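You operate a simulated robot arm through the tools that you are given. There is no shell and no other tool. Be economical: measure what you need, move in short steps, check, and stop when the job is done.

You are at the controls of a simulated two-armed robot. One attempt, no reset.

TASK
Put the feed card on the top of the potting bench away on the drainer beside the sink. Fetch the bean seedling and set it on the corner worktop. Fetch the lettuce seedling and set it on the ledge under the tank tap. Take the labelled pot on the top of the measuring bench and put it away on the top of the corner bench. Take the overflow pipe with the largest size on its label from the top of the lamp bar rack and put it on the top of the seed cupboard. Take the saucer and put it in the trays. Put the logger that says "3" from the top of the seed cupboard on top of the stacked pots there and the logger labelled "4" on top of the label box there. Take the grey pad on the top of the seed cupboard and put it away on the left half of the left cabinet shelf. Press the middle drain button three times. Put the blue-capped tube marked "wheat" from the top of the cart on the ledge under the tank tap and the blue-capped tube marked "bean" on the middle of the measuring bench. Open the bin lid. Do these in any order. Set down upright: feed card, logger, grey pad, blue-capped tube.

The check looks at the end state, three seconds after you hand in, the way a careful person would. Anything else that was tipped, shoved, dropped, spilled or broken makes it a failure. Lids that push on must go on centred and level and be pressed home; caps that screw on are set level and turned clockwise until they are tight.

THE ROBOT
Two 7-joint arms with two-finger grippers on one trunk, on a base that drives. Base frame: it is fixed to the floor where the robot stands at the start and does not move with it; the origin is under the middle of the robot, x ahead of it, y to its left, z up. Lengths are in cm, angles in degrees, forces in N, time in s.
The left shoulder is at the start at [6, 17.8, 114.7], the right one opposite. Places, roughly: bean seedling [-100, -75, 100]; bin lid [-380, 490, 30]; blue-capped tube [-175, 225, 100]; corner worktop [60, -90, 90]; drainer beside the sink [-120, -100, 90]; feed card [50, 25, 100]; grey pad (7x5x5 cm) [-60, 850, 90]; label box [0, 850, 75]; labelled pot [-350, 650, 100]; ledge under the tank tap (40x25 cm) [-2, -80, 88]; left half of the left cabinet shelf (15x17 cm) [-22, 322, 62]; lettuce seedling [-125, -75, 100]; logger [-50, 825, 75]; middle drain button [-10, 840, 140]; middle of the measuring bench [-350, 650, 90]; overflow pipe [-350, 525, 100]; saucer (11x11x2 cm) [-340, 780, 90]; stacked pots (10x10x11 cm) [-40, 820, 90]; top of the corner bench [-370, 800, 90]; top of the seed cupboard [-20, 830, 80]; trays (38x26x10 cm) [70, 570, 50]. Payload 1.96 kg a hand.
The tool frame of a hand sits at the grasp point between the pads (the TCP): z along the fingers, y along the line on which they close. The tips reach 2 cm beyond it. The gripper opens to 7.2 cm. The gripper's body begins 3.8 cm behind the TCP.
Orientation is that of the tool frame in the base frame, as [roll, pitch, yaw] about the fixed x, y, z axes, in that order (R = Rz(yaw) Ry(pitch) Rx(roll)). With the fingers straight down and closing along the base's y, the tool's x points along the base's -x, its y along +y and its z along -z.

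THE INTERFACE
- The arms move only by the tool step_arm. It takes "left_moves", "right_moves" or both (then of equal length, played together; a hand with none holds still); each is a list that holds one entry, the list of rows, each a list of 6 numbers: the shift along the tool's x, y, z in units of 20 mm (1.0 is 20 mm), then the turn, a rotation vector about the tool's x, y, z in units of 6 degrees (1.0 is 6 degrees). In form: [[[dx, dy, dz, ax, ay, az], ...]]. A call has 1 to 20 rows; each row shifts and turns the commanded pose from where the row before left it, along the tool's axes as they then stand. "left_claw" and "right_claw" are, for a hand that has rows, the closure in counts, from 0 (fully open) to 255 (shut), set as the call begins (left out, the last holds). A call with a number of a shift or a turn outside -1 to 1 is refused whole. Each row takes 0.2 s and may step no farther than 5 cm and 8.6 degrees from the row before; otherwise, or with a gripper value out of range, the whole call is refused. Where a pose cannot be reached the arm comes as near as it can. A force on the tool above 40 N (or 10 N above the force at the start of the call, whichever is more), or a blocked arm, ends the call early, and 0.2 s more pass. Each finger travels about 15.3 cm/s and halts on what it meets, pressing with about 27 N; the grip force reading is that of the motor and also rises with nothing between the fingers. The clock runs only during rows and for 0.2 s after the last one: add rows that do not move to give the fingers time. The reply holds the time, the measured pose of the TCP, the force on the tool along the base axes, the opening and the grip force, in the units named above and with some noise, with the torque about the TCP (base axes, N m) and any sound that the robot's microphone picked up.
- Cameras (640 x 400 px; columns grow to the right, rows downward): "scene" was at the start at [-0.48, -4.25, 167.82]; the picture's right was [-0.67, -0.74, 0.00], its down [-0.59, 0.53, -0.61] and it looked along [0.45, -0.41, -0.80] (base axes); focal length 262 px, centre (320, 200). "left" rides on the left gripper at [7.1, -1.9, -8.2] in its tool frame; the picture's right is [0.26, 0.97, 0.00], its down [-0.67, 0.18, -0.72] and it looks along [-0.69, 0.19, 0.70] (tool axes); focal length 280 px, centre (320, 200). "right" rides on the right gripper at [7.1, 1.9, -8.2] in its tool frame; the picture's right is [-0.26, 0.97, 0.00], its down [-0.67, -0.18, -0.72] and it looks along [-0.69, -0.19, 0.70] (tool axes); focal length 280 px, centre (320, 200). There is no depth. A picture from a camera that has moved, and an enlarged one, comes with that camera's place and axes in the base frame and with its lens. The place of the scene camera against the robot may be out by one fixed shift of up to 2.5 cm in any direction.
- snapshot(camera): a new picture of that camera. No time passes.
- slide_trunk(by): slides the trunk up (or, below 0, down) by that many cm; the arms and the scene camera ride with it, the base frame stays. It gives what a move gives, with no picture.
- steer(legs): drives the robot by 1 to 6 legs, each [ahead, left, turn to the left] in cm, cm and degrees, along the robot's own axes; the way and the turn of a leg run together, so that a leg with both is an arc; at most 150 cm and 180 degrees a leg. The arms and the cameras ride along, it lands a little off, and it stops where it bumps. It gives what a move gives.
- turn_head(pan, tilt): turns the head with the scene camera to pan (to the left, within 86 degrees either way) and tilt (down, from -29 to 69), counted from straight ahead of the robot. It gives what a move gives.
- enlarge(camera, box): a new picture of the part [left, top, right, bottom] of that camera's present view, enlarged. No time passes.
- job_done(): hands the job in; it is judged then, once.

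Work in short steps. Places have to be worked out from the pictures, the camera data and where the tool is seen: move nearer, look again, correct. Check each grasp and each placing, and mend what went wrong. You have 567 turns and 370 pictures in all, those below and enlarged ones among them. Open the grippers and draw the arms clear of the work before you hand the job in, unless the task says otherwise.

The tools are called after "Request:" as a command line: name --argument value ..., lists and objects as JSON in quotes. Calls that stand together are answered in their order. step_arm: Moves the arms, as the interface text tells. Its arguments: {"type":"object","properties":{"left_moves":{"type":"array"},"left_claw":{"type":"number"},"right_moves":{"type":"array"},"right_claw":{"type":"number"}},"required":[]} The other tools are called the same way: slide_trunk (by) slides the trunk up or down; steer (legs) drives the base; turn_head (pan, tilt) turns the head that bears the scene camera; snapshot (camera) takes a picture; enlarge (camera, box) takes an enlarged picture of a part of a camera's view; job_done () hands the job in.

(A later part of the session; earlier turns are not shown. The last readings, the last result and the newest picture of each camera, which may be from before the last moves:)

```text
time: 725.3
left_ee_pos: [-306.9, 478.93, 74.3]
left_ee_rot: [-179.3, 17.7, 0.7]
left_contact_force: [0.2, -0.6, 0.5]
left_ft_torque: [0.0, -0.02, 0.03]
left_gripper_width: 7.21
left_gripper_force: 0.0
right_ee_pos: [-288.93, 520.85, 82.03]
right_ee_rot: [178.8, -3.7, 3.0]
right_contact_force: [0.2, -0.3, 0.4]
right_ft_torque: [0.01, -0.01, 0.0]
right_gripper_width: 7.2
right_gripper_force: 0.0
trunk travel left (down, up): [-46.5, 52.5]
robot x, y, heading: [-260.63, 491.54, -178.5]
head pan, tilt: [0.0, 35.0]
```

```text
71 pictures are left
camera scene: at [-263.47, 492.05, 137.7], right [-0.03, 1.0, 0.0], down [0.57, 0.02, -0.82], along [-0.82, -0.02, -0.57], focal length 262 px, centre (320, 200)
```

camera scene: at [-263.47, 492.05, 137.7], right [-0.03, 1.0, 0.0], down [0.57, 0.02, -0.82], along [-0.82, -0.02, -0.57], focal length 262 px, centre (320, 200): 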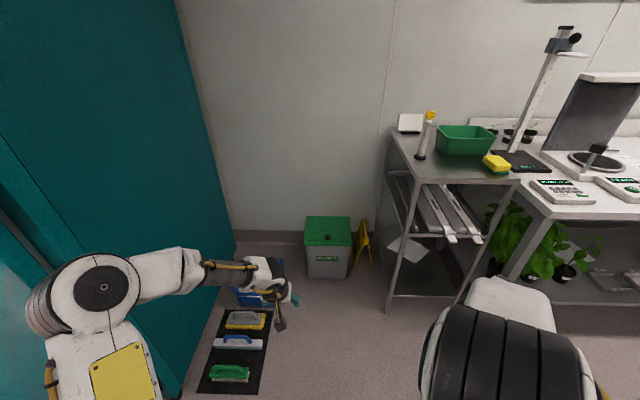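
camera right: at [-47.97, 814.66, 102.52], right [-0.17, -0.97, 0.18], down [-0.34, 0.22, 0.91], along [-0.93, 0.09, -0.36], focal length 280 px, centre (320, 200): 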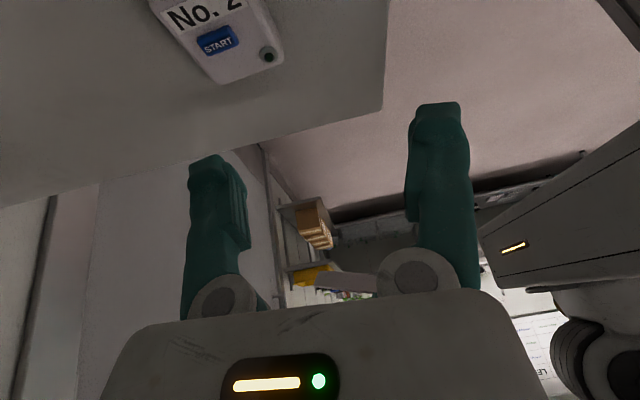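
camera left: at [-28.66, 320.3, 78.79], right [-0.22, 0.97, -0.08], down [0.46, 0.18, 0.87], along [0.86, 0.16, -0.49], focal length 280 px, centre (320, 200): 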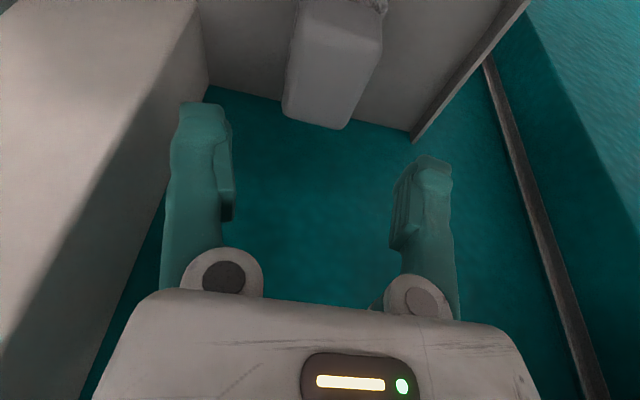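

The bin's knob is at about (−376.7,494.7,~32), hinge at x≈−400. I straighten, align at y≈499 and drive in between the floor mat and the rack.

Request:
steer --legs '[[0, -7.5, -1.5], [55, 0, 0]]'

Request:
turn_head --pan 0 --tilt 55

Request:
snapshot --camera "scene"

```text
time: 729.2
left_ee_pos: [-362.59, 487.74, 74.25]
left_ee_rot: [-179.3, 17.7, -1.0]
left_contact_force: [0.6, -0.4, 0.7]
left_ft_torque: [0.0, -0.02, 0.0]
left_gripper_width: 7.22
left_gripper_force: 0.0
right_ee_pos: [-343.54, 529.08, 82.0]
right_ee_rot: [178.8, -3.8, 1.4]
right_contact_force: [7.5, 0.1, -2.1]
right_ft_torque: [-0.03, 0.5, -0.13]
right_gripper_width: 7.2
right_gripper_force: 0.0
trunk travel left (down, up): [-46.5, 52.5]
robot x, y, heading: [-316.2, 498.98, -179.7]
head pan, tilt: [0.0, 35.0]
```

```text
time: 730.0
left_ee_pos: [-362.79, 487.82, 74.31]
left_ee_rot: [-179.3, 17.7, -1.0]
left_contact_force: [-0.1, -0.3, -1.2]
left_ft_torque: [0.06, 0.01, 0.01]
left_gripper_width: 7.19
left_gripper_force: 0.1
right_ee_pos: [-343.62, 529.07, 82.02]
right_ee_rot: [178.7, -3.8, 1.5]
right_contact_force: [5.6, 1.5, 1.8]
right_ft_torque: [-0.11, 0.48, -0.16]
right_gripper_width: 7.19
right_gripper_force: 0.0
trunk travel left (down, up): [-46.5, 52.5]
robot x, y, heading: [-316.19, 498.87, -180.0]
head pan, tilt: [0.0, 55.0]
```

```text
70 pictures are left
camera scene: at [-317.32, 499.61, 134.88], right [0.0, 1.0, 0.0], down [0.82, 0.0, -0.57], along [-0.57, 0.0, -0.82], focal length 262 px, centre (320, 200)
```

scene: 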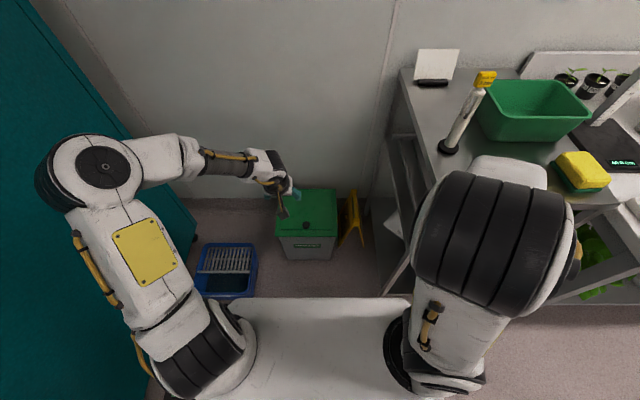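

The right hand is touching the rack's edge. I back off 6 cm at once and bring that hand inward.

Request:
steer --legs '[[-7, 0, 0]]'

Request:
step_arm --right_moves '[[[0, 1, 0, 0, 0, 0], [0, 1, 0, 0, 0, 0], [0, 1, 0, 0, 0, 0], [0, 1, 0, 0, 0, 0], [0, 1, 0, 0, 0, 0], [0, 1, 0, 0, 0, 0], [0, 1, 0, 0, 0, 0], [0, 1, 0, 0, 0, 0]]]'

Request:
turn_head --pan -30 --tilt 40

Request:
snapshot --camera "scene"

```text
time: 731.0
left_ee_pos: [-355.55, 487.7, 74.35]
left_ee_rot: [-179.2, 17.9, -1.1]
left_contact_force: [0.2, -0.2, -0.8]
left_ft_torque: [-0.02, 0.01, 0.01]
left_gripper_width: 7.21
left_gripper_force: 0.0
right_ee_pos: [-336.67, 529.09, 82.08]
right_ee_rot: [178.7, -3.8, 1.4]
right_contact_force: [0.7, -0.3, -0.1]
right_ft_torque: [0.01, -0.03, 0.02]
right_gripper_width: 7.18
right_gripper_force: 0.0
trunk travel left (down, up): [-46.5, 52.5]
robot x, y, heading: [-309.1, 498.96, -179.8]
head pan, tilt: [0.0, 55.0]
```

```text
time: 732.8
left_ee_pos: [-355.7, 487.6, 74.35]
left_ee_rot: [-179.3, 17.7, -0.9]
left_contact_force: [-0.2, 0.2, -0.2]
left_ft_torque: [-0.02, 0.0, 0.02]
left_gripper_width: 7.21
left_gripper_force: 0.0
right_ee_pos: [-336.57, 513.17, 81.67]
right_ee_rot: [178.7, -3.8, 1.3]
right_contact_force: [-0.3, -0.6, 0.8]
right_ft_torque: [0.0, 0.02, -0.02]
right_gripper_width: 7.2
right_gripper_force: 0.0
right hand out of reach, approached as far as the arm can: row 7, 8
trunk travel left (down, up): [-46.5, 52.5]
robot x, y, heading: [-309.18, 498.97, -179.7]
head pan, tilt: [0.0, 55.0]
```

```text
time: 733.8
left_ee_pos: [-355.85, 487.79, 74.18]
left_ee_rot: [-179.4, 17.7, -1.0]
left_contact_force: [-0.8, -0.5, 0.1]
left_ft_torque: [-0.01, 0.03, -0.02]
left_gripper_width: 7.22
left_gripper_force: 0.0
right_ee_pos: [-336.73, 513.12, 81.69]
right_ee_rot: [178.8, -3.8, 1.5]
right_contact_force: [-0.2, 0.0, 0.0]
right_ft_torque: [-0.03, -0.01, 0.01]
right_gripper_width: 7.2
right_gripper_force: 0.1
trunk travel left (down, up): [-46.5, 52.5]
robot x, y, heading: [-309.24, 498.77, -179.7]
head pan, tilt: [-30.0, 40.0]
```

```text
69 pictures are left
camera scene: at [-310.59, 503.84, 136.93], right [0.5, 0.87, 0.0], down [0.56, -0.32, -0.77], along [-0.66, 0.38, -0.64], focal length 262 px, centre (320, 200)
```

scene: 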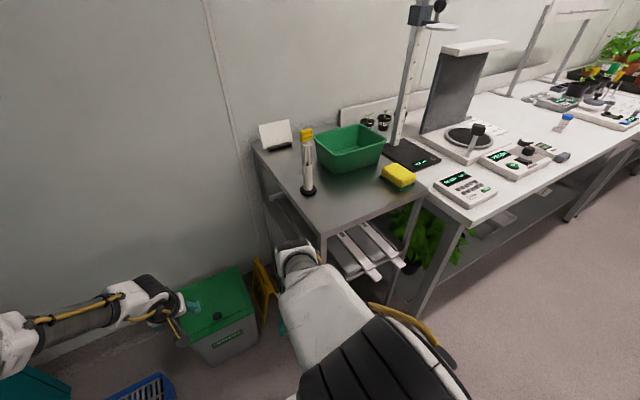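

Rack undisturbed. I lower the trunk 28 cm and look at the knob with the left camera.

Request:
slide_trunk --by -28

Request:
snapshot --camera "left"

Request:
turn_head --pan 5 --tilt 50

Request:
snapshot --camera "scene"

```text
time: 736.6
left_ee_pos: [-355.76, 487.88, 46.42]
left_ee_rot: [-179.3, 17.8, -1.0]
left_contact_force: [-1.0, 0.7, 0.1]
left_ft_torque: [-0.01, -0.02, 0.02]
left_gripper_width: 7.2
left_gripper_force: 0.1
right_ee_pos: [-336.65, 512.98, 53.72]
right_ee_rot: [178.6, -3.8, 1.3]
right_contact_force: [-0.5, 0.1, -0.7]
right_ft_torque: [-0.01, 0.04, 0.03]
right_gripper_width: 7.17
right_gripper_force: 0.0
trunk travel left (down, up): [-18.5, 80.5]
robot x, y, heading: [-309.56, 498.8, -179.7]
head pan, tilt: [-30.0, 40.0]
```

```text
68 pictures are left
camera left: at [-346.46, 489.35, 51.82], right [0.23, -0.97, -0.09], down [-0.43, -0.19, 0.88], along [-0.87, -0.16, -0.46], focal length 280 px, centre (320, 200)
```

left: 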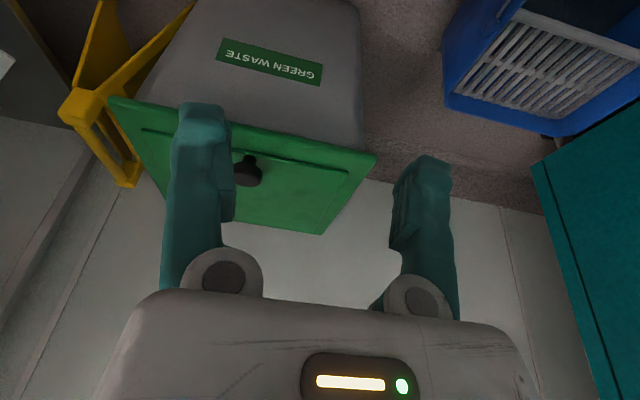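

```text
time: 737.6
left_ee_pos: [-355.74, 487.68, 46.23]
left_ee_rot: [-179.3, 17.7, -0.9]
left_contact_force: [0.0, -0.1, 0.3]
left_ft_torque: [-0.06, -0.02, 0.02]
left_gripper_width: 7.2
left_gripper_force: 0.0
right_ee_pos: [-336.61, 513.14, 53.79]
right_ee_rot: [178.7, -3.9, 1.5]
right_contact_force: [0.5, -0.5, -0.5]
right_ft_torque: [0.01, 0.01, 0.0]
right_gripper_width: 7.19
right_gripper_force: 0.1
trunk travel left (down, up): [-18.5, 80.5]
robot x, y, heading: [-309.45, 498.74, -180.1]
head pan, tilt: [5.0, 50.0]
```

```text
67 pictures are left
camera scene: at [-310.88, 498.93, 107.52], right [-0.09, 1.0, 0.0], down [0.76, 0.07, -0.64], along [-0.64, -0.06, -0.77], focal length 262 px, centre (320, 200)
```

scene: 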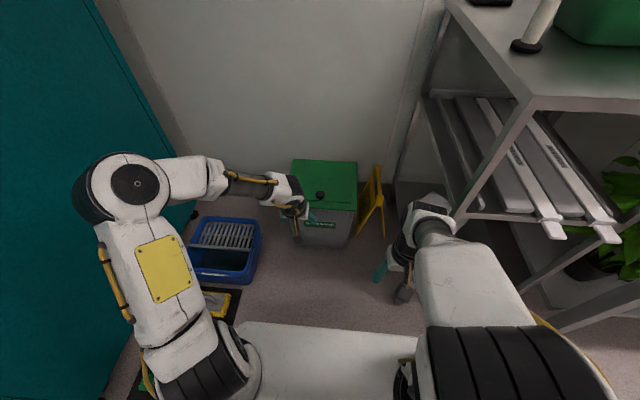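

The knob is at ≈(−372.5,492.8,36). I drive 6 cm nearer and move the left hand over toward it.

Request:
steer --legs '[[6, 0, 0]]'

Request:
step_arm --left_moves '[[[-0.8, -0.65, 0.25, 0, 0, 0], [-0.8, -0.65, 0.25, 0, 0, 0], [-0.8, -0.65, 0.25, 0, 0, 0], [-0.8, -0.6, 0.25, 0, 0, 0]]]' --left_claw 80

Request:
snapshot --camera "left"

```text
time: 738.6
left_ee_pos: [-361.69, 487.66, 46.22]
left_ee_rot: [-179.3, 17.8, -0.9]
left_contact_force: [0.3, 0.6, 0.6]
left_ft_torque: [0.02, -0.01, 0.01]
left_gripper_width: 7.2
left_gripper_force: 0.0
right_ee_pos: [-342.8, 513.14, 53.79]
right_ee_rot: [178.7, -3.8, 1.4]
right_contact_force: [0.9, 0.6, 0.1]
right_ft_torque: [0.0, 0.01, -0.03]
right_gripper_width: 7.18
right_gripper_force: 0.0
trunk travel left (down, up): [-18.5, 80.5]
robot x, y, heading: [-315.01, 499.07, -179.9]
head pan, tilt: [5.0, 50.0]
```

```text
time: 739.6
left_ee_pos: [-368.37, 492.91, 46.35]
left_ee_rot: [-179.3, 17.6, -1.0]
left_contact_force: [0.0, -0.9, -0.3]
left_ft_torque: [0.01, 0.0, 0.01]
left_gripper_width: 4.94
left_gripper_force: 0.1
right_ee_pos: [-342.62, 513.1, 53.68]
right_ee_rot: [178.6, -3.8, 1.4]
right_contact_force: [0.6, -0.2, 0.6]
right_ft_torque: [0.01, 0.03, 0.03]
right_gripper_width: 7.22
right_gripper_force: 0.1
trunk travel left (down, up): [-18.5, 80.5]
robot x, y, heading: [-315.25, 498.69, -179.9]
head pan, tilt: [5.0, 50.0]
```

```text
66 pictures are left
camera left: at [-359.12, 494.54, 51.86], right [0.23, -0.97, -0.09], down [-0.43, -0.19, 0.88], along [-0.87, -0.16, -0.46], focal length 280 px, centre (320, 200)
```

left: 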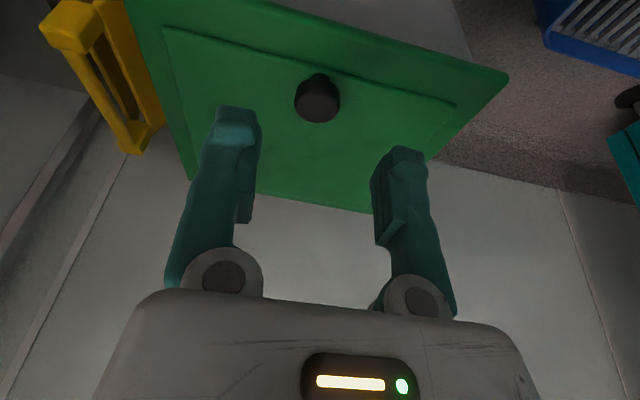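

Knob refined: (−374.5,492.8,35). I descend onto it.

Request:
step_arm --left_moves '[[[-0.17, 0, 0.9, 0, 0, 0], [-0.17, 0, 0.9, 0, 0, 0], [-0.17, 0, 0.9, 0, 0, 0], [-0.17, 0, 0.9, 0, 0, 0], [-0.17, 0, 0.9, 0, 0, 0], [-0.17, 0, 0.9, 0, 0, 0], [-0.15, 0, 0.45, 0, 0, 0]]]'

Request:
snapshot --camera "left"

```text
time: 741.2
left_ee_pos: [-374.23, 493.23, 35.9]
left_ee_rot: [-179.3, 17.7, -1.0]
left_contact_force: [-0.1, -0.1, 0.3]
left_ft_torque: [-0.01, -0.02, 0.0]
left_gripper_width: 4.93
left_gripper_force: 0.1
right_ee_pos: [-342.82, 513.11, 53.78]
right_ee_rot: [178.7, -3.8, 1.4]
right_contact_force: [0.7, -0.1, 0.1]
right_ft_torque: [0.01, -0.01, -0.03]
right_gripper_width: 7.19
right_gripper_force: 0.1
trunk travel left (down, up): [-18.5, 80.5]
robot x, y, heading: [-315.3, 498.75, -179.9]
head pan, tilt: [5.0, 50.0]
```

```text
65 pictures are left
camera left: at [-364.83, 494.82, 41.42], right [0.23, -0.97, -0.09], down [-0.43, -0.18, 0.88], along [-0.87, -0.16, -0.46], focal length 280 px, centre (320, 200)
```

left: 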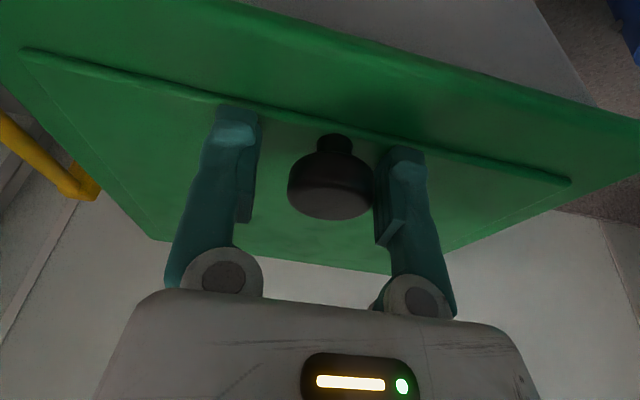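

The knob is between the fingers. I close and start lifting along the hinge arc.

Request:
step_arm --left_moves '[[[0, 0, 0, 0, 0, 0], [0, 0, 0, 0, 0, 0], [0, 0, 0, 0, 0, 0]]]' --left_claw 255

Request:
step_arm --left_moves '[[[-0.15, 0, -0.48, 0, 0, 0], [-0.16, 0, -0.47, 0, 0, 0], [-0.18, 0, -0.46, 0, 0, 0], [-0.2, 0, -0.45, 0, 0, 0]]]'

Request:
snapshot --camera "left"

```text
time: 742.0
left_ee_pos: [-374.18, 493.0, 35.91]
left_ee_rot: [-179.3, 17.7, -0.8]
left_contact_force: [-4.0, -11.6, 2.8]
left_ft_torque: [-0.37, -0.15, 0.09]
left_gripper_width: 2.85
left_gripper_force: 26.7
right_ee_pos: [-342.71, 513.11, 53.81]
right_ee_rot: [178.8, -3.8, 1.4]
right_contact_force: [-0.5, 1.1, -0.7]
right_ft_torque: [-0.02, -0.01, -0.02]
right_gripper_width: 7.2
right_gripper_force: 0.0
trunk travel left (down, up): [-18.5, 80.5]
robot x, y, heading: [-315.15, 498.86, -179.8]
head pan, tilt: [5.0, 50.0]
```

```text
time: 743.0
left_ee_pos: [-374.23, 493.22, 39.88]
left_ee_rot: [-179.2, 17.6, -0.9]
left_contact_force: [1.1, -4.4, 0.3]
left_ft_torque: [-0.06, -0.78, -0.04]
left_gripper_width: 2.88
left_gripper_force: 26.9
right_ee_pos: [-342.74, 513.05, 53.73]
right_ee_rot: [178.7, -3.9, 1.4]
right_contact_force: [0.2, -0.2, -0.2]
right_ft_torque: [-0.01, 0.02, -0.01]
right_gripper_width: 7.22
right_gripper_force: 0.0
trunk travel left (down, up): [-18.5, 80.5]
robot x, y, heading: [-315.6, 498.99, -180.0]
head pan, tilt: [5.0, 50.0]
```

```text
64 pictures are left
camera left: at [-365.01, 494.82, 45.4], right [0.23, -0.97, -0.09], down [-0.43, -0.18, 0.88], along [-0.87, -0.16, -0.46], focal length 280 px, centre (320, 200)
```

left: 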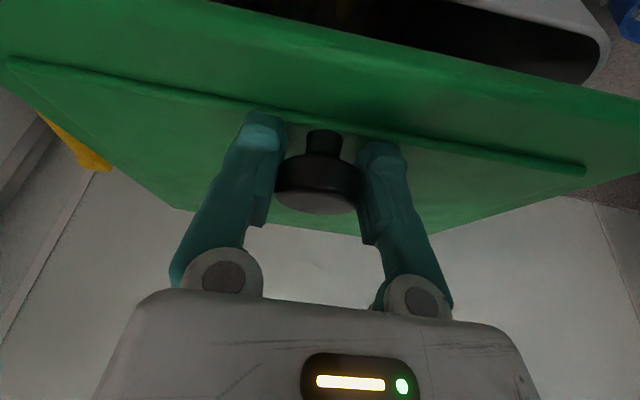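

The lid lifts (knob on its top, so it will swing back toward the wall). I lift further along the arc to about 30°.

Request:
step_arm --left_moves '[[[-0.45, 0, -0.34, 0, 0, 0], [-0.47, 0, -0.33, 0, 0, 0], [-0.49, 0, -0.31, 0, 0, 0], [-0.5, 0, -0.3, 0, 0, 0], [-0.5, 0, -0.3, 0, 0, 0], [-0.5, 0, -0.28, 0, 0, 0]]]'

Request:
snapshot --camera "left"

Request:
snapshot --camera "scene"

```text
time: 744.4
left_ee_pos: [-378.78, 493.09, 45.15]
left_ee_rot: [-179.3, 17.7, -0.8]
left_contact_force: [9.0, -3.8, -1.0]
left_ft_torque: [-0.08, -0.88, 0.05]
left_gripper_width: 2.84
left_gripper_force: 27.5
right_ee_pos: [-342.65, 513.02, 53.8]
right_ee_rot: [178.8, -3.8, 1.4]
right_contact_force: [0.1, 0.4, -1.3]
right_ft_torque: [-0.02, 0.01, 0.01]
right_gripper_width: 7.2
right_gripper_force: 0.0
trunk travel left (down, up): [-18.5, 80.5]
robot x, y, heading: [-315.21, 498.94, -180.2]
head pan, tilt: [5.0, 50.0]
```

```text
63 pictures are left
camera left: at [-369.49, 494.73, 50.77], right [0.23, -0.97, -0.09], down [-0.43, -0.19, 0.88], along [-0.87, -0.17, -0.46], focal length 280 px, centre (320, 200)
```

left: 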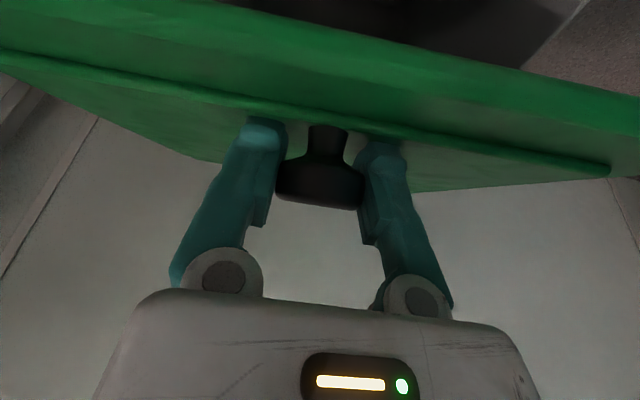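

```text
62 pictures are left
camera scene: at [-316.89, 498.89, 107.52], right [-0.09, 1.0, 0.0], down [0.76, 0.07, -0.64], along [-0.64, -0.06, -0.77], focal length 262 px, centre (320, 200)
```

scene: 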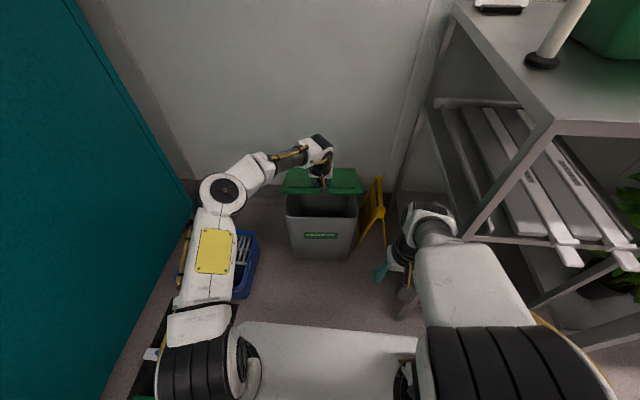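

About 30° open and holding. I continue the arc using base and trunk in small alternating moves.

Request:
slide_trunk --by 1.8

Request:
steer --legs '[[3, 1.5, 0]]'

Request:
slide_trunk --by 1.8

Request:
steer --legs '[[2.5, 0, 0]]'

Request:
snapshot --camera "left"

```text
time: 745.0
left_ee_pos: [-378.93, 492.97, 46.98]
left_ee_rot: [-179.3, 17.8, -0.9]
left_contact_force: [1.4, -6.9, -1.9]
left_ft_torque: [-0.02, -0.2, -0.05]
left_gripper_width: 2.82
left_gripper_force: 27.1
right_ee_pos: [-342.76, 513.08, 55.58]
right_ee_rot: [178.7, -3.9, 1.4]
right_contact_force: [-0.3, 0.5, -0.2]
right_ft_torque: [0.01, -0.01, 0.01]
right_gripper_width: 7.22
right_gripper_force: 0.0
trunk travel left (down, up): [-20.3, 78.7]
robot x, y, heading: [-315.28, 498.93, -180.1]
head pan, tilt: [5.0, 50.0]
```

```text
time: 745.9
left_ee_pos: [-381.72, 491.76, 47.09]
left_ee_rot: [-179.2, 17.8, -1.0]
left_contact_force: [6.4, 8.9, 4.7]
left_ft_torque: [0.23, 0.11, -0.22]
left_gripper_width: 2.81
left_gripper_force: 26.9
right_ee_pos: [-345.56, 511.49, 55.5]
right_ee_rot: [178.7, -3.8, 1.3]
right_contact_force: [0.0, -0.5, -0.1]
right_ft_torque: [-0.02, 0.01, 0.03]
right_gripper_width: 7.2
right_gripper_force: 0.1
trunk travel left (down, up): [-20.3, 78.7]
robot x, y, heading: [-318.27, 496.99, -180.1]
head pan, tilt: [5.0, 50.0]
```

```text
time: 746.5
left_ee_pos: [-381.78, 491.95, 48.99]
left_ee_rot: [-179.3, 17.9, -1.0]
left_contact_force: [7.4, 8.5, 5.9]
left_ft_torque: [0.06, -0.26, -0.16]
left_gripper_width: 2.83
left_gripper_force: 26.8
right_ee_pos: [-345.62, 511.7, 57.42]
right_ee_rot: [178.7, -3.8, 1.4]
right_contact_force: [-0.1, -1.2, 0.8]
right_ft_torque: [0.01, -0.02, -0.01]
right_gripper_width: 7.21
right_gripper_force: 0.0
trunk travel left (down, up): [-22.1, 76.9]
robot x, y, heading: [-318.6, 497.28, -179.9]
head pan, tilt: [5.0, 50.0]
```

```text
time: 747.3
left_ee_pos: [-384.24, 491.84, 48.84]
left_ee_rot: [-179.2, 17.7, -1.0]
left_contact_force: [7.3, 7.4, 3.3]
left_ft_torque: [-0.05, -0.58, 0.03]
left_gripper_width: 2.8
left_gripper_force: 27.3
right_ee_pos: [-348.09, 511.81, 57.18]
right_ee_rot: [178.7, -3.8, 1.3]
right_contact_force: [-0.9, 0.3, -0.4]
right_ft_torque: [0.0, -0.01, -0.05]
right_gripper_width: 7.22
right_gripper_force: 0.2
trunk travel left (down, up): [-22.1, 76.9]
robot x, y, heading: [-321.01, 497.52, -180.0]
head pan, tilt: [5.0, 50.0]
```

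```text
61 pictures are left
camera left: at [-374.92, 493.4, 54.41], right [0.23, -0.97, -0.09], down [-0.43, -0.19, 0.88], along [-0.87, -0.16, -0.46], focal length 280 px, centre (320, 200)
```

left: 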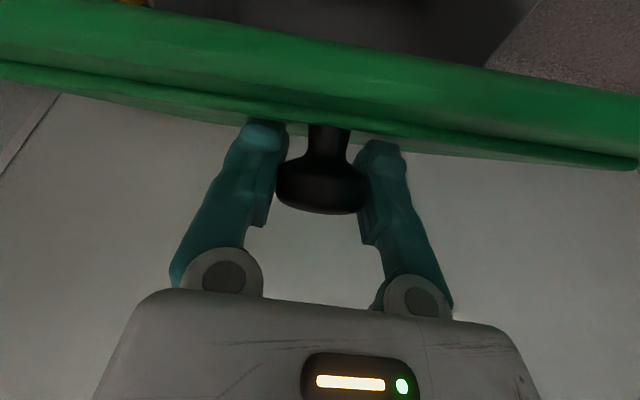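

Request:
slide_trunk --by 1.6

Request:
steer --legs '[[2.5, 0, 0]]'

Request:
slide_trunk --by 1.4

Request:
steer --legs '[[2.5, 0, 0]]'

Request:
snapshot --camera "left"

Request:
snapshot --camera "scene"

```text
time: 748.0
left_ee_pos: [-384.16, 491.84, 50.55]
left_ee_rot: [-179.1, 17.9, -1.0]
left_contact_force: [5.1, 10.3, 9.0]
left_ft_torque: [0.06, -0.06, -0.09]
left_gripper_width: 2.75
left_gripper_force: 26.9
right_ee_pos: [-348.06, 511.65, 58.83]
right_ee_rot: [178.6, -3.9, 1.3]
right_contact_force: [0.7, 0.2, -0.8]
right_ft_torque: [0.03, 0.02, 0.0]
right_gripper_width: 7.21
right_gripper_force: 0.0
trunk travel left (down, up): [-23.7, 75.3]
robot x, y, heading: [-320.54, 497.28, -180.0]
head pan, tilt: [5.0, 50.0]
```

```text
time: 748.8
left_ee_pos: [-386.83, 491.75, 50.49]
left_ee_rot: [-179.2, 17.7, -1.1]
left_contact_force: [5.8, 7.9, 3.9]
left_ft_torque: [-0.1, -0.58, 0.12]
left_gripper_width: 2.74
left_gripper_force: 27.1
right_ee_pos: [-350.63, 511.66, 58.91]
right_ee_rot: [178.6, -3.8, 1.4]
right_contact_force: [-0.7, -0.1, 0.9]
right_ft_torque: [0.0, 0.0, -0.01]
right_gripper_width: 7.19
right_gripper_force: 0.1
trunk travel left (down, up): [-23.7, 75.3]
robot x, y, heading: [-323.21, 497.47, -179.6]
head pan, tilt: [5.0, 50.0]
```

```text
time: 749.4
left_ee_pos: [-386.8, 491.79, 51.87]
left_ee_rot: [-179.3, 17.7, -1.0]
left_contact_force: [4.7, 6.8, 1.9]
left_ft_torque: [0.05, -0.82, 0.12]
left_gripper_width: 2.72
left_gripper_force: 26.9
right_ee_pos: [-350.66, 511.65, 60.38]
right_ee_rot: [178.7, -3.7, 1.4]
right_contact_force: [-0.6, 0.3, -0.5]
right_ft_torque: [-0.01, 0.03, -0.01]
right_gripper_width: 7.23
right_gripper_force: 0.0
trunk travel left (down, up): [-25.1, 73.9]
robot x, y, heading: [-323.2, 496.71, -179.7]
head pan, tilt: [5.0, 50.0]
```

```text
time: 750.2
left_ee_pos: [-389.2, 491.87, 51.92]
left_ee_rot: [-179.2, 17.8, -1.0]
left_contact_force: [5.3, 9.4, 7.4]
left_ft_torque: [0.18, -0.29, 0.19]
left_gripper_width: 2.69
left_gripper_force: 27.3
right_ee_pos: [-353.13, 511.62, 60.3]
right_ee_rot: [178.5, -3.8, 1.5]
right_contact_force: [-0.2, 0.2, 0.3]
right_ft_torque: [-0.03, 0.04, 0.01]
right_gripper_width: 7.2
right_gripper_force: 0.0
trunk travel left (down, up): [-25.1, 73.9]
robot x, y, heading: [-325.63, 497.35, -180.4]
head pan, tilt: [5.0, 50.0]
```

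```text
60 pictures are left
camera left: at [-379.88, 493.47, 57.48], right [0.23, -0.97, -0.09], down [-0.43, -0.19, 0.88], along [-0.87, -0.16, -0.46], focal length 280 px, centre (320, 200)
```

left: 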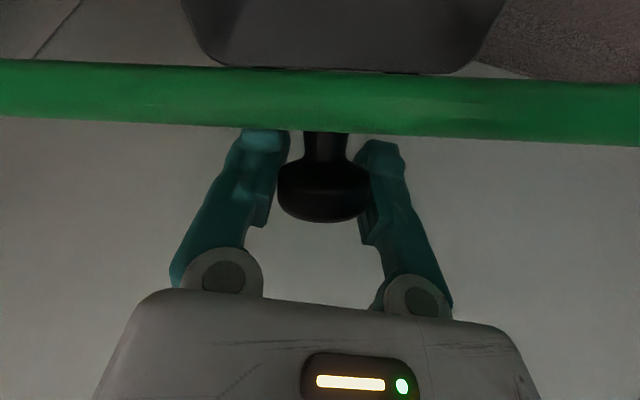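

```text
59 pictures are left
camera scene: at [-327.26, 497.49, 114.13], right [-0.09, 1.0, 0.0], down [0.76, 0.07, -0.64], along [-0.64, -0.06, -0.77], focal length 262 px, centre (320, 200)
```

scene: 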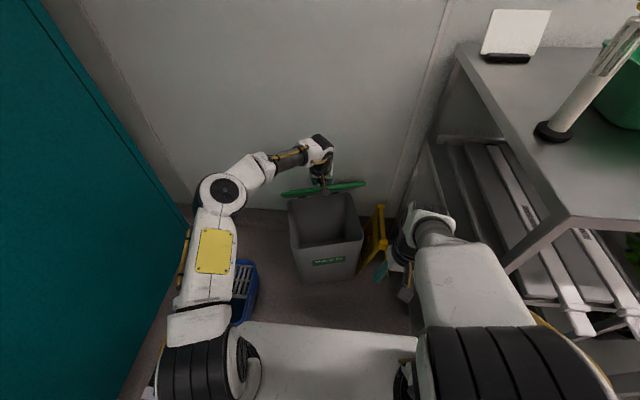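

About 63° open. To go past vertical I reduce the hand's pitch step by step while following the arc with base and trunk.

Request:
slide_trunk --by 0.8

Request:
steer --legs '[[3, 0.5, 0]]'

Request:
step_arm --left_moves '[[[0, 0, 0, 0, 0.7, 0], [0, 0, 0, 0, 0.7, 0]]]'

Request:
snapshot --camera "left"

```text
time: 750.8
left_ee_pos: [-389.13, 492.02, 52.66]
left_ee_rot: [-179.2, 17.8, -0.9]
left_contact_force: [5.0, 8.4, 4.8]
left_ft_torque: [0.2, -0.78, 0.05]
left_gripper_width: 2.74
left_gripper_force: 26.8
right_ee_pos: [-353.2, 511.77, 61.07]
right_ee_rot: [178.7, -3.9, 1.3]
right_contact_force: [-0.5, 0.2, 0.1]
right_ft_torque: [-0.03, 0.0, 0.01]
right_gripper_width: 7.22
right_gripper_force: 0.1
trunk travel left (down, up): [-25.9, 73.1]
robot x, y, heading: [-325.92, 497.39, -180.1]
head pan, tilt: [5.0, 50.0]
```

```text
time: 751.6
left_ee_pos: [-392.2, 491.36, 52.85]
left_ee_rot: [-179.0, 17.9, -0.9]
left_contact_force: [4.0, 9.8, 13.0]
left_ft_torque: [0.13, -0.02, 0.25]
left_gripper_width: 2.72
left_gripper_force: 27.2
right_ee_pos: [-356.09, 511.22, 61.28]
right_ee_rot: [178.6, -3.8, 1.4]
right_contact_force: [0.4, -0.2, 0.6]
right_ft_torque: [0.01, 0.03, 0.02]
right_gripper_width: 7.22
right_gripper_force: 0.1
trunk travel left (down, up): [-25.9, 73.1]
robot x, y, heading: [-329.03, 496.65, -179.8]
head pan, tilt: [5.0, 50.0]
```

```text
time: 752.2
left_ee_pos: [-392.22, 491.59, 53.07]
left_ee_rot: [-179.1, 9.6, -1.2]
left_contact_force: [2.7, 13.2, 25.9]
left_ft_torque: [0.04, 0.66, 0.08]
left_gripper_width: 2.63
left_gripper_force: 26.9
right_ee_pos: [-356.04, 511.17, 61.24]
right_ee_rot: [178.6, -3.7, 1.3]
right_contact_force: [-0.6, 0.1, -0.6]
right_ft_torque: [-0.01, 0.0, -0.02]
right_gripper_width: 7.21
right_gripper_force: 0.0
trunk travel left (down, up): [-25.9, 73.1]
robot x, y, heading: [-328.83, 497.04, -180.1]
head pan, tilt: [5.0, 50.0]
```

```text
58 pictures are left
camera left: at [-383.74, 493.14, 59.86], right [0.24, -0.97, -0.06], down [-0.55, -0.18, 0.82], along [-0.8, -0.16, -0.58], focal length 280 px, centre (320, 200)
```

left: 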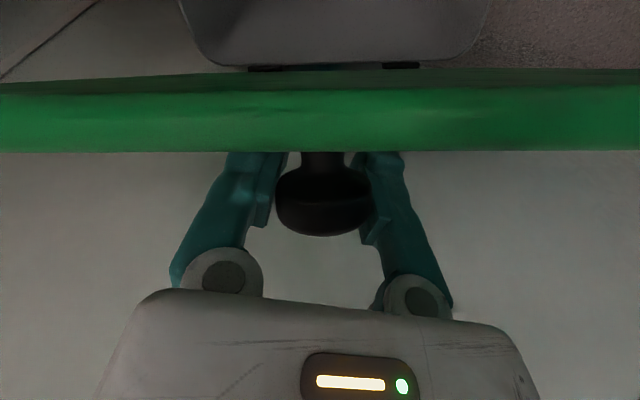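

The hinge is really at x≈−399.5, so the arc is higher; I raise 2 cm to relieve and then move on.

Request:
slide_trunk --by 2

Request:
steer --legs '[[3, 0, 0]]'

Request:
snapshot --camera "left"

```text
time: 752.9
left_ee_pos: [-392.29, 491.28, 54.5]
left_ee_rot: [-179.2, 9.2, -1.0]
left_contact_force: [-2.0, 1.4, -13.2]
left_ft_torque: [-0.45, -0.54, 0.22]
left_gripper_width: 2.64
left_gripper_force: 26.7
right_ee_pos: [-356.24, 511.09, 63.17]
right_ee_rot: [178.6, -3.9, 1.4]
right_contact_force: [-0.6, -0.7, -0.3]
right_ft_torque: [0.02, -0.04, -0.01]
right_gripper_width: 7.21
right_gripper_force: 0.0
trunk travel left (down, up): [-27.9, 71.1]
robot x, y, heading: [-328.54, 496.85, -179.6]
head pan, tilt: [5.0, 50.0]
```

```text
time: 753.7
left_ee_pos: [-395.44, 491.24, 54.58]
left_ee_rot: [-179.1, 9.2, -1.2]
left_contact_force: [0.5, 1.4, -14.5]
left_ft_torque: [0.1, -0.62, -0.06]
left_gripper_width: 2.64
left_gripper_force: 27.1
right_ee_pos: [-359.17, 511.17, 63.1]
right_ee_rot: [178.7, -3.9, 1.4]
right_contact_force: [0.4, 0.7, 0.1]
right_ft_torque: [0.01, 0.02, -0.04]
right_gripper_width: 7.19
right_gripper_force: 0.1
trunk travel left (down, up): [-27.9, 71.1]
robot x, y, heading: [-331.83, 496.83, -180.1]
head pan, tilt: [5.0, 50.0]
```

```text
57 pictures are left
camera left: at [-387.02, 492.95, 61.43], right [0.24, -0.97, -0.06], down [-0.55, -0.18, 0.81], along [-0.8, -0.16, -0.58], focal length 280 px, centre (320, 200)
```

left: 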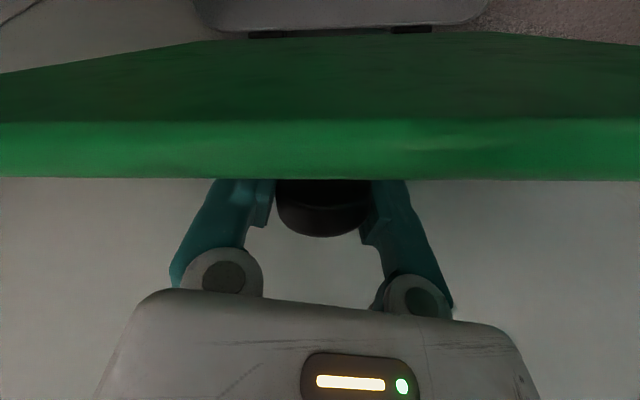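

The lid's inner face now shows (~78°). I continue back with small base moves.

Request:
slide_trunk --by -0.5

Request:
steer --legs '[[3, 0, 0]]'

Request:
steer --legs '[[2.5, 0, 0]]'

Request:
snapshot --camera "left"

Request:
snapshot --camera "scene"

```text
time: 754.2
left_ee_pos: [-395.37, 491.43, 54.19]
left_ee_rot: [-179.1, 9.4, -1.1]
left_contact_force: [-5.4, 0.8, -7.0]
left_ft_torque: [0.04, 1.04, 0.1]
left_gripper_width: 2.64
left_gripper_force: 27.0
right_ee_pos: [-359.09, 511.03, 62.58]
right_ee_rot: [178.7, -3.9, 1.3]
right_contact_force: [0.4, 0.5, 0.3]
right_ft_torque: [0.01, -0.03, -0.04]
right_gripper_width: 7.22
right_gripper_force: 0.1
trunk travel left (down, up): [-27.4, 71.6]
robot x, y, heading: [-331.77, 496.52, -180.1]
head pan, tilt: [5.0, 50.0]
```

```text
time: 755.1
left_ee_pos: [-398.43, 491.37, 54.21]
left_ee_rot: [-179.0, 9.4, -1.1]
left_contact_force: [-0.8, -3.0, -11.2]
left_ft_torque: [0.0, 0.26, -0.13]
left_gripper_width: 2.64
left_gripper_force: 27.0
right_ee_pos: [-362.23, 511.13, 62.55]
right_ee_rot: [178.7, -3.9, 1.3]
right_contact_force: [0.3, 0.9, 0.2]
right_ft_torque: [-0.03, -0.02, 0.02]
right_gripper_width: 7.18
right_gripper_force: 0.0
trunk travel left (down, up): [-27.4, 71.6]
robot x, y, heading: [-334.75, 496.73, -179.7]
head pan, tilt: [5.0, 50.0]
```

```text
time: 755.9
left_ee_pos: [-400.97, 491.21, 54.28]
left_ee_rot: [-179.1, 9.6, -1.1]
left_contact_force: [-4.4, -4.6, -2.6]
left_ft_torque: [0.0, 1.21, 0.15]
left_gripper_width: 2.63
left_gripper_force: 26.5
right_ee_pos: [-364.73, 511.13, 62.63]
right_ee_rot: [178.8, -4.0, 1.3]
right_contact_force: [-0.4, -0.1, 0.0]
right_ft_torque: [0.02, 0.01, 0.01]
right_gripper_width: 7.19
right_gripper_force: 0.1
trunk travel left (down, up): [-27.4, 71.6]
robot x, y, heading: [-337.24, 496.79, -180.0]
head pan, tilt: [5.0, 50.0]
```

```text
56 pictures are left
camera left: at [-392.51, 492.89, 61.03], right [0.24, -0.97, -0.06], down [-0.55, -0.18, 0.82], along [-0.8, -0.16, -0.58], focal length 280 px, centre (320, 200)
```

left: 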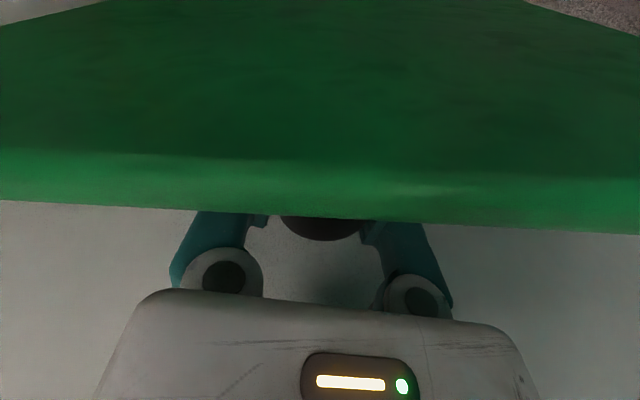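

```text
55 pictures are left
camera scene: at [-338.97, 496.86, 116.42], right [-0.09, 1.0, 0.0], down [0.76, 0.07, -0.64], along [-0.64, -0.06, -0.77], focal length 262 px, centre (320, 200)
```

scene: 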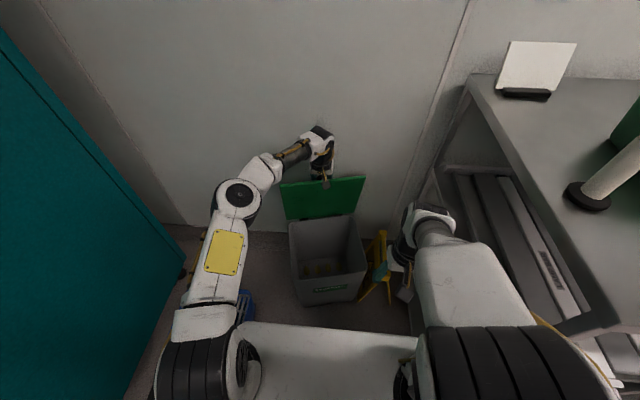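

Request:
steer --legs '[[2.5, 0, 0]]'

Request:
snapshot --camera "left"

```text
time: 756.7
left_ee_pos: [-402.05, 491.31, 54.3]
left_ee_rot: [-179.3, 8.6, -0.8]
left_contact_force: [8.7, -1.3, 1.0]
left_ft_torque: [0.11, 1.29, 0.53]
left_gripper_width: 2.6
left_gripper_force: 26.8
right_ee_pos: [-366.32, 511.01, 62.58]
right_ee_rot: [178.7, -3.8, 1.5]
right_contact_force: [0.3, -0.5, 0.2]
right_ft_torque: [-0.03, -0.01, 0.0]
right_gripper_width: 7.2
right_gripper_force: 0.1
trunk travel left (down, up): [-27.4, 71.6]
robot x, y, heading: [-338.86, 496.64, -179.7]
head pan, tilt: [5.0, 50.0]
stopped in leg 1: the force on the tool passed its limit at 124 N (the readings are from after the stop); the commanded pose is now the measured one
```

```text
54 pictures are left
camera left: at [-393.81, 492.91, 61.17], right [0.24, -0.97, -0.05], down [-0.56, -0.18, 0.81], along [-0.79, -0.17, -0.59], focal length 280 px, centre (320, 200)
```

left: 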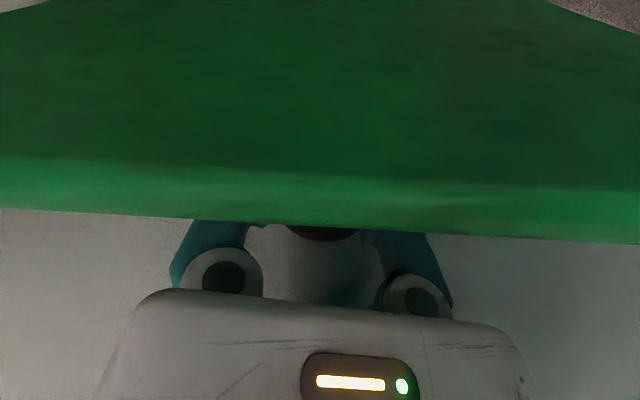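

The hand has reached the wall with the lid at about vertical. Before letting go I bring the right hand (closed) to the lid's inner face to push it fully back.

Request:
step_arm --right_moves '[[[-0.9, 0.25, 0.4, 0, 0, 0], [-0.9, 0.25, 0.4, 0, 0, 0], [-0.9, 0.25, 0.4, 0, 0, 0], [-0.9, 0.25, 0.4, 0, 0, 0], [-0.9, 0.25, 0.4, 0, 0, 0], [-0.9, 0.25, 0.4, 0, 0, 0], [-0.9, 0.25, 0.4, 0, 0, 0], [-0.9, 0.25, 0.4, 0, 0, 0], [-0.9, 0.25, 0.4, 0, 0, 0], [-0.9, 0.2, 0.4, 0, 0, 0], [-0.9, 0.2, 0.4, 0, 0, 0]]]' --right_claw 255

Request:
snapshot --camera "right"

Request:
snapshot --camera "scene"

```text
time: 759.1
left_ee_pos: [-402.05, 491.2, 54.28]
left_ee_rot: [-179.4, 8.8, -0.8]
left_contact_force: [11.1, -1.8, 3.8]
left_ft_torque: [0.01, 0.75, 0.4]
left_gripper_width: 2.6
left_gripper_force: 26.9
right_ee_pos: [-385.29, 505.15, 52.79]
right_ee_rot: [178.7, -3.8, 1.4]
right_contact_force: [-1.0, -0.1, -0.6]
right_ft_torque: [0.03, 0.01, -0.02]
right_gripper_width: 0.0
right_gripper_force: 27.4
trunk travel left (down, up): [-27.4, 71.6]
robot x, y, heading: [-338.91, 497.07, -180.0]
head pan, tilt: [5.0, 50.0]
```

```text
53 pictures are left
camera right: at [-378.73, 503.62, 61.31], right [-0.24, -0.97, 0.0], down [-0.72, 0.18, 0.66], along [-0.65, 0.16, -0.75], focal length 280 px, centre (320, 200)
```

right: 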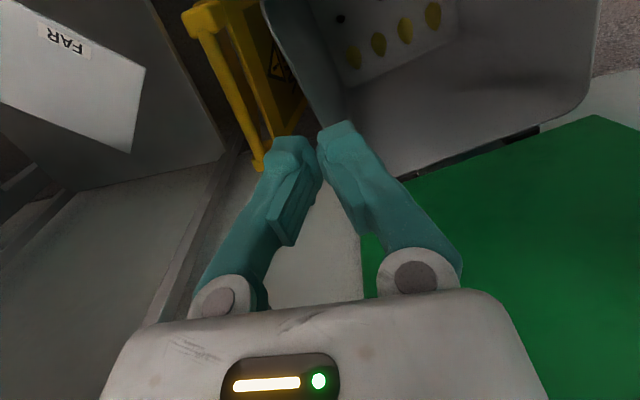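

```text
52 pictures are left
camera scene: at [-340.45, 496.87, 116.42], right [-0.09, 1.0, 0.0], down [0.76, 0.07, -0.64], along [-0.64, -0.06, -0.77], focal length 262 px, centre (320, 200)
```

scene: 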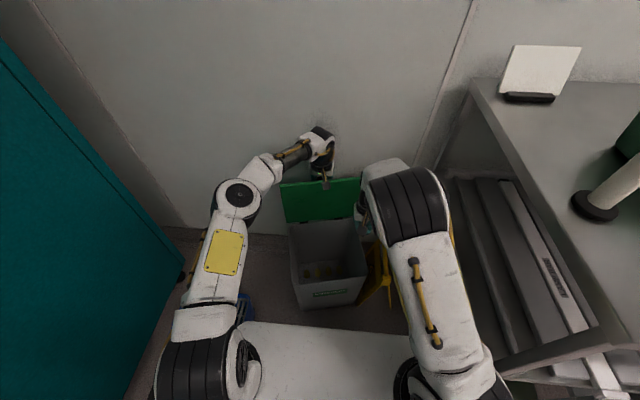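

The right hand is just at the lid's right edge; I shift it 4 cm inward and push gently toward the wall.

Request:
step_arm --right_moves '[[[0, 0.7, 0, 0, 0, 0], [0, 0.7, 0, 0, 0, 0], [0, 0.6, 0, 0, 0, 0], [-0.8, 0, 0, 0, 0, 0], [-0.8, 0, 0, 0, 0, 0], [-0.8, 0, 0, 0, 0, 0], [-0.5, 0, 0, 0, 0, 0]]]'

Request:
step_arm --right_moves '[[[-0.4, 0, 0, 0, 0, 0], [-0.3, 0, 0, 0, 0, 0], [-0.3, 0, 0, 0, 0, 0]]]'

```text
time: 760.7
left_ee_pos: [-402.1, 491.31, 54.28]
left_ee_rot: [-179.3, 8.7, -0.8]
left_contact_force: [12.2, -0.4, 1.8]
left_ft_torque: [-0.1, 0.78, 0.45]
left_gripper_width: 2.63
left_gripper_force: 26.9
right_ee_pos: [-390.98, 500.95, 52.48]
right_ee_rot: [178.7, -3.8, 1.5]
right_contact_force: [0.1, -0.5, -0.1]
right_ft_torque: [0.02, -0.02, 0.0]
right_gripper_width: 0.0
right_gripper_force: 27.0
trunk travel left (down, up): [-27.4, 71.6]
robot x, y, heading: [-338.78, 496.67, -179.7]
head pan, tilt: [5.0, 50.0]
```

```text
time: 761.5
left_ee_pos: [-402.07, 491.13, 54.2]
left_ee_rot: [-179.3, 8.7, -0.8]
left_contact_force: [12.8, -1.5, 1.0]
left_ft_torque: [0.04, 0.93, 0.43]
left_gripper_width: 2.61
left_gripper_force: 27.1
right_ee_pos: [-390.95, 501.02, 52.48]
right_ee_rot: [178.7, -3.8, 1.4]
right_contact_force: [-0.5, -0.3, -0.9]
right_ft_torque: [-0.02, -0.03, 0.0]
right_gripper_width: 0.0
right_gripper_force: 26.7
right hand out of reach, approached as far as the arm can: row 1, 2, 3
trunk travel left (down, up): [-27.4, 71.6]
robot x, y, heading: [-338.88, 496.64, -179.7]
head pan, tilt: [5.0, 50.0]
```

The right arm is at its reach; I pitch its fingers forward 30° and extend again.

Request:
step_arm --right_moves '[[[0, 0, 0, 0, -1, 0], [0, 0, 0, 0, -1, 0], [0, 0, 0, 0, -1, 0], [0, 0, 0, 0, -1, 0], [0, 0, 0, 0, -1, 0], [-0.4, 0, 0.2, 0, 0, 0], [-0.4, 0, 0.2, 0, 0, 0], [-0.4, 0, 0.2, 0, 0, 0]]]'

Request:
step_arm --right_moves '[[[-0.4, 0, 0.25, 0, 0, 0], [-0.4, 0, 0.25, 0, 0, 0], [-0.4, 0, 0.25, 0, 0, 0]]]'

Request:
snapshot --camera "right"

```text
time: 763.3
left_ee_pos: [-402.1, 491.24, 54.2]
left_ee_rot: [-179.4, 8.7, -0.8]
left_contact_force: [14.7, -1.6, -0.3]
left_ft_torque: [-0.04, 0.97, 0.41]
left_gripper_width: 2.59
left_gripper_force: 27.1
right_ee_pos: [-393.66, 500.89, 52.3]
right_ee_rot: [178.5, 26.2, 0.7]
right_contact_force: [-0.1, 0.0, 0.6]
right_ft_torque: [0.01, 0.02, -0.05]
right_gripper_width: 0.01
right_gripper_force: 26.5
trunk travel left (down, up): [-27.4, 71.6]
robot x, y, heading: [-339.09, 496.72, -179.9]
head pan, tilt: [5.0, 50.0]
```

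```text
time: 764.1
left_ee_pos: [-402.17, 491.32, 54.35]
left_ee_rot: [-179.3, 8.6, -0.8]
left_contact_force: [15.8, -1.0, -1.4]
left_ft_torque: [0.0, 0.98, 0.43]
left_gripper_width: 2.59
left_gripper_force: 27.1
right_ee_pos: [-396.54, 500.61, 52.19]
right_ee_rot: [178.5, 26.2, 0.7]
right_contact_force: [0.1, -0.2, 0.6]
right_ft_torque: [0.03, -0.03, 0.01]
right_gripper_width: 0.0
right_gripper_force: 26.8
trunk travel left (down, up): [-27.4, 71.6]
robot x, y, heading: [-338.93, 496.87, -179.8]
head pan, tilt: [5.0, 50.0]
```

```text
51 pictures are left
camera right: at [-386.55, 499.3, 56.21], right [-0.21, -0.97, 0.14], down [-0.29, 0.2, 0.94], along [-0.93, 0.16, -0.33], focal length 280 px, centre (320, 200)
```

right: 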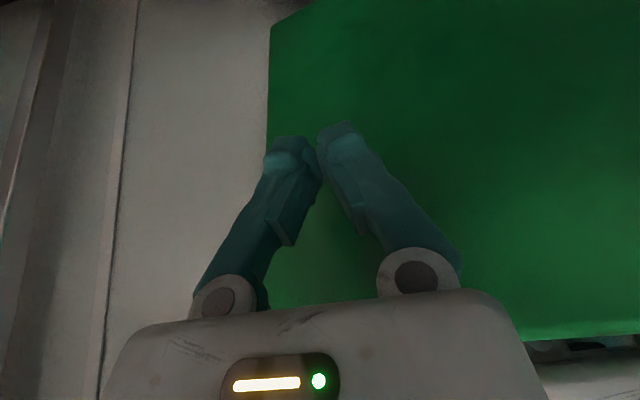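

The fingertips are right in front of the lid's inner face. I push on until contact.

Request:
step_arm --right_moves '[[[-0.3, 0, 0.15, 0, 0, 0], [-0.3, 0, 0.15, 0, 0, 0]]]'

Request:
step_arm --right_moves '[[[-0.3, 0, 0.15, 0, 0, 0], [-0.3, 0, 0.15, 0, 0, 0]]]'

```text
time: 764.7
left_ee_pos: [-402.12, 491.27, 54.31]
left_ee_rot: [-179.3, 8.6, -0.8]
left_contact_force: [16.9, -1.5, -1.5]
left_ft_torque: [0.0, 1.02, 0.48]
left_gripper_width: 2.61
left_gripper_force: 26.4
right_ee_pos: [-397.8, 500.82, 52.1]
right_ee_rot: [178.5, 26.1, 0.7]
right_contact_force: [-0.3, 0.1, 1.0]
right_ft_torque: [0.0, -0.01, -0.02]
right_gripper_width: 0.0
right_gripper_force: 26.9
trunk travel left (down, up): [-27.4, 71.6]
robot x, y, heading: [-339.14, 497.05, -179.7]
head pan, tilt: [5.0, 50.0]
```

```text
time: 765.3
left_ee_pos: [-402.13, 491.19, 54.25]
left_ee_rot: [-179.3, 8.8, -0.8]
left_contact_force: [1.4, -1.4, 0.8]
left_ft_torque: [-0.03, 0.77, 0.31]
left_gripper_width: 2.61
left_gripper_force: 27.1
right_ee_pos: [-398.71, 500.61, 52.19]
right_ee_rot: [178.6, 26.0, 0.6]
right_contact_force: [10.6, 1.9, 9.3]
right_ft_torque: [-0.18, 0.38, 0.12]
right_gripper_width: 0.0
right_gripper_force: 26.8
trunk travel left (down, up): [-27.4, 71.6]
robot x, y, heading: [-339.19, 496.89, -179.9]
head pan, tilt: [5.0, 50.0]
stopped in row 2 (right hand): the force on the tool passed its limit at 50 N (the readings are from after the stop); the commanded pose is now the measured one
```

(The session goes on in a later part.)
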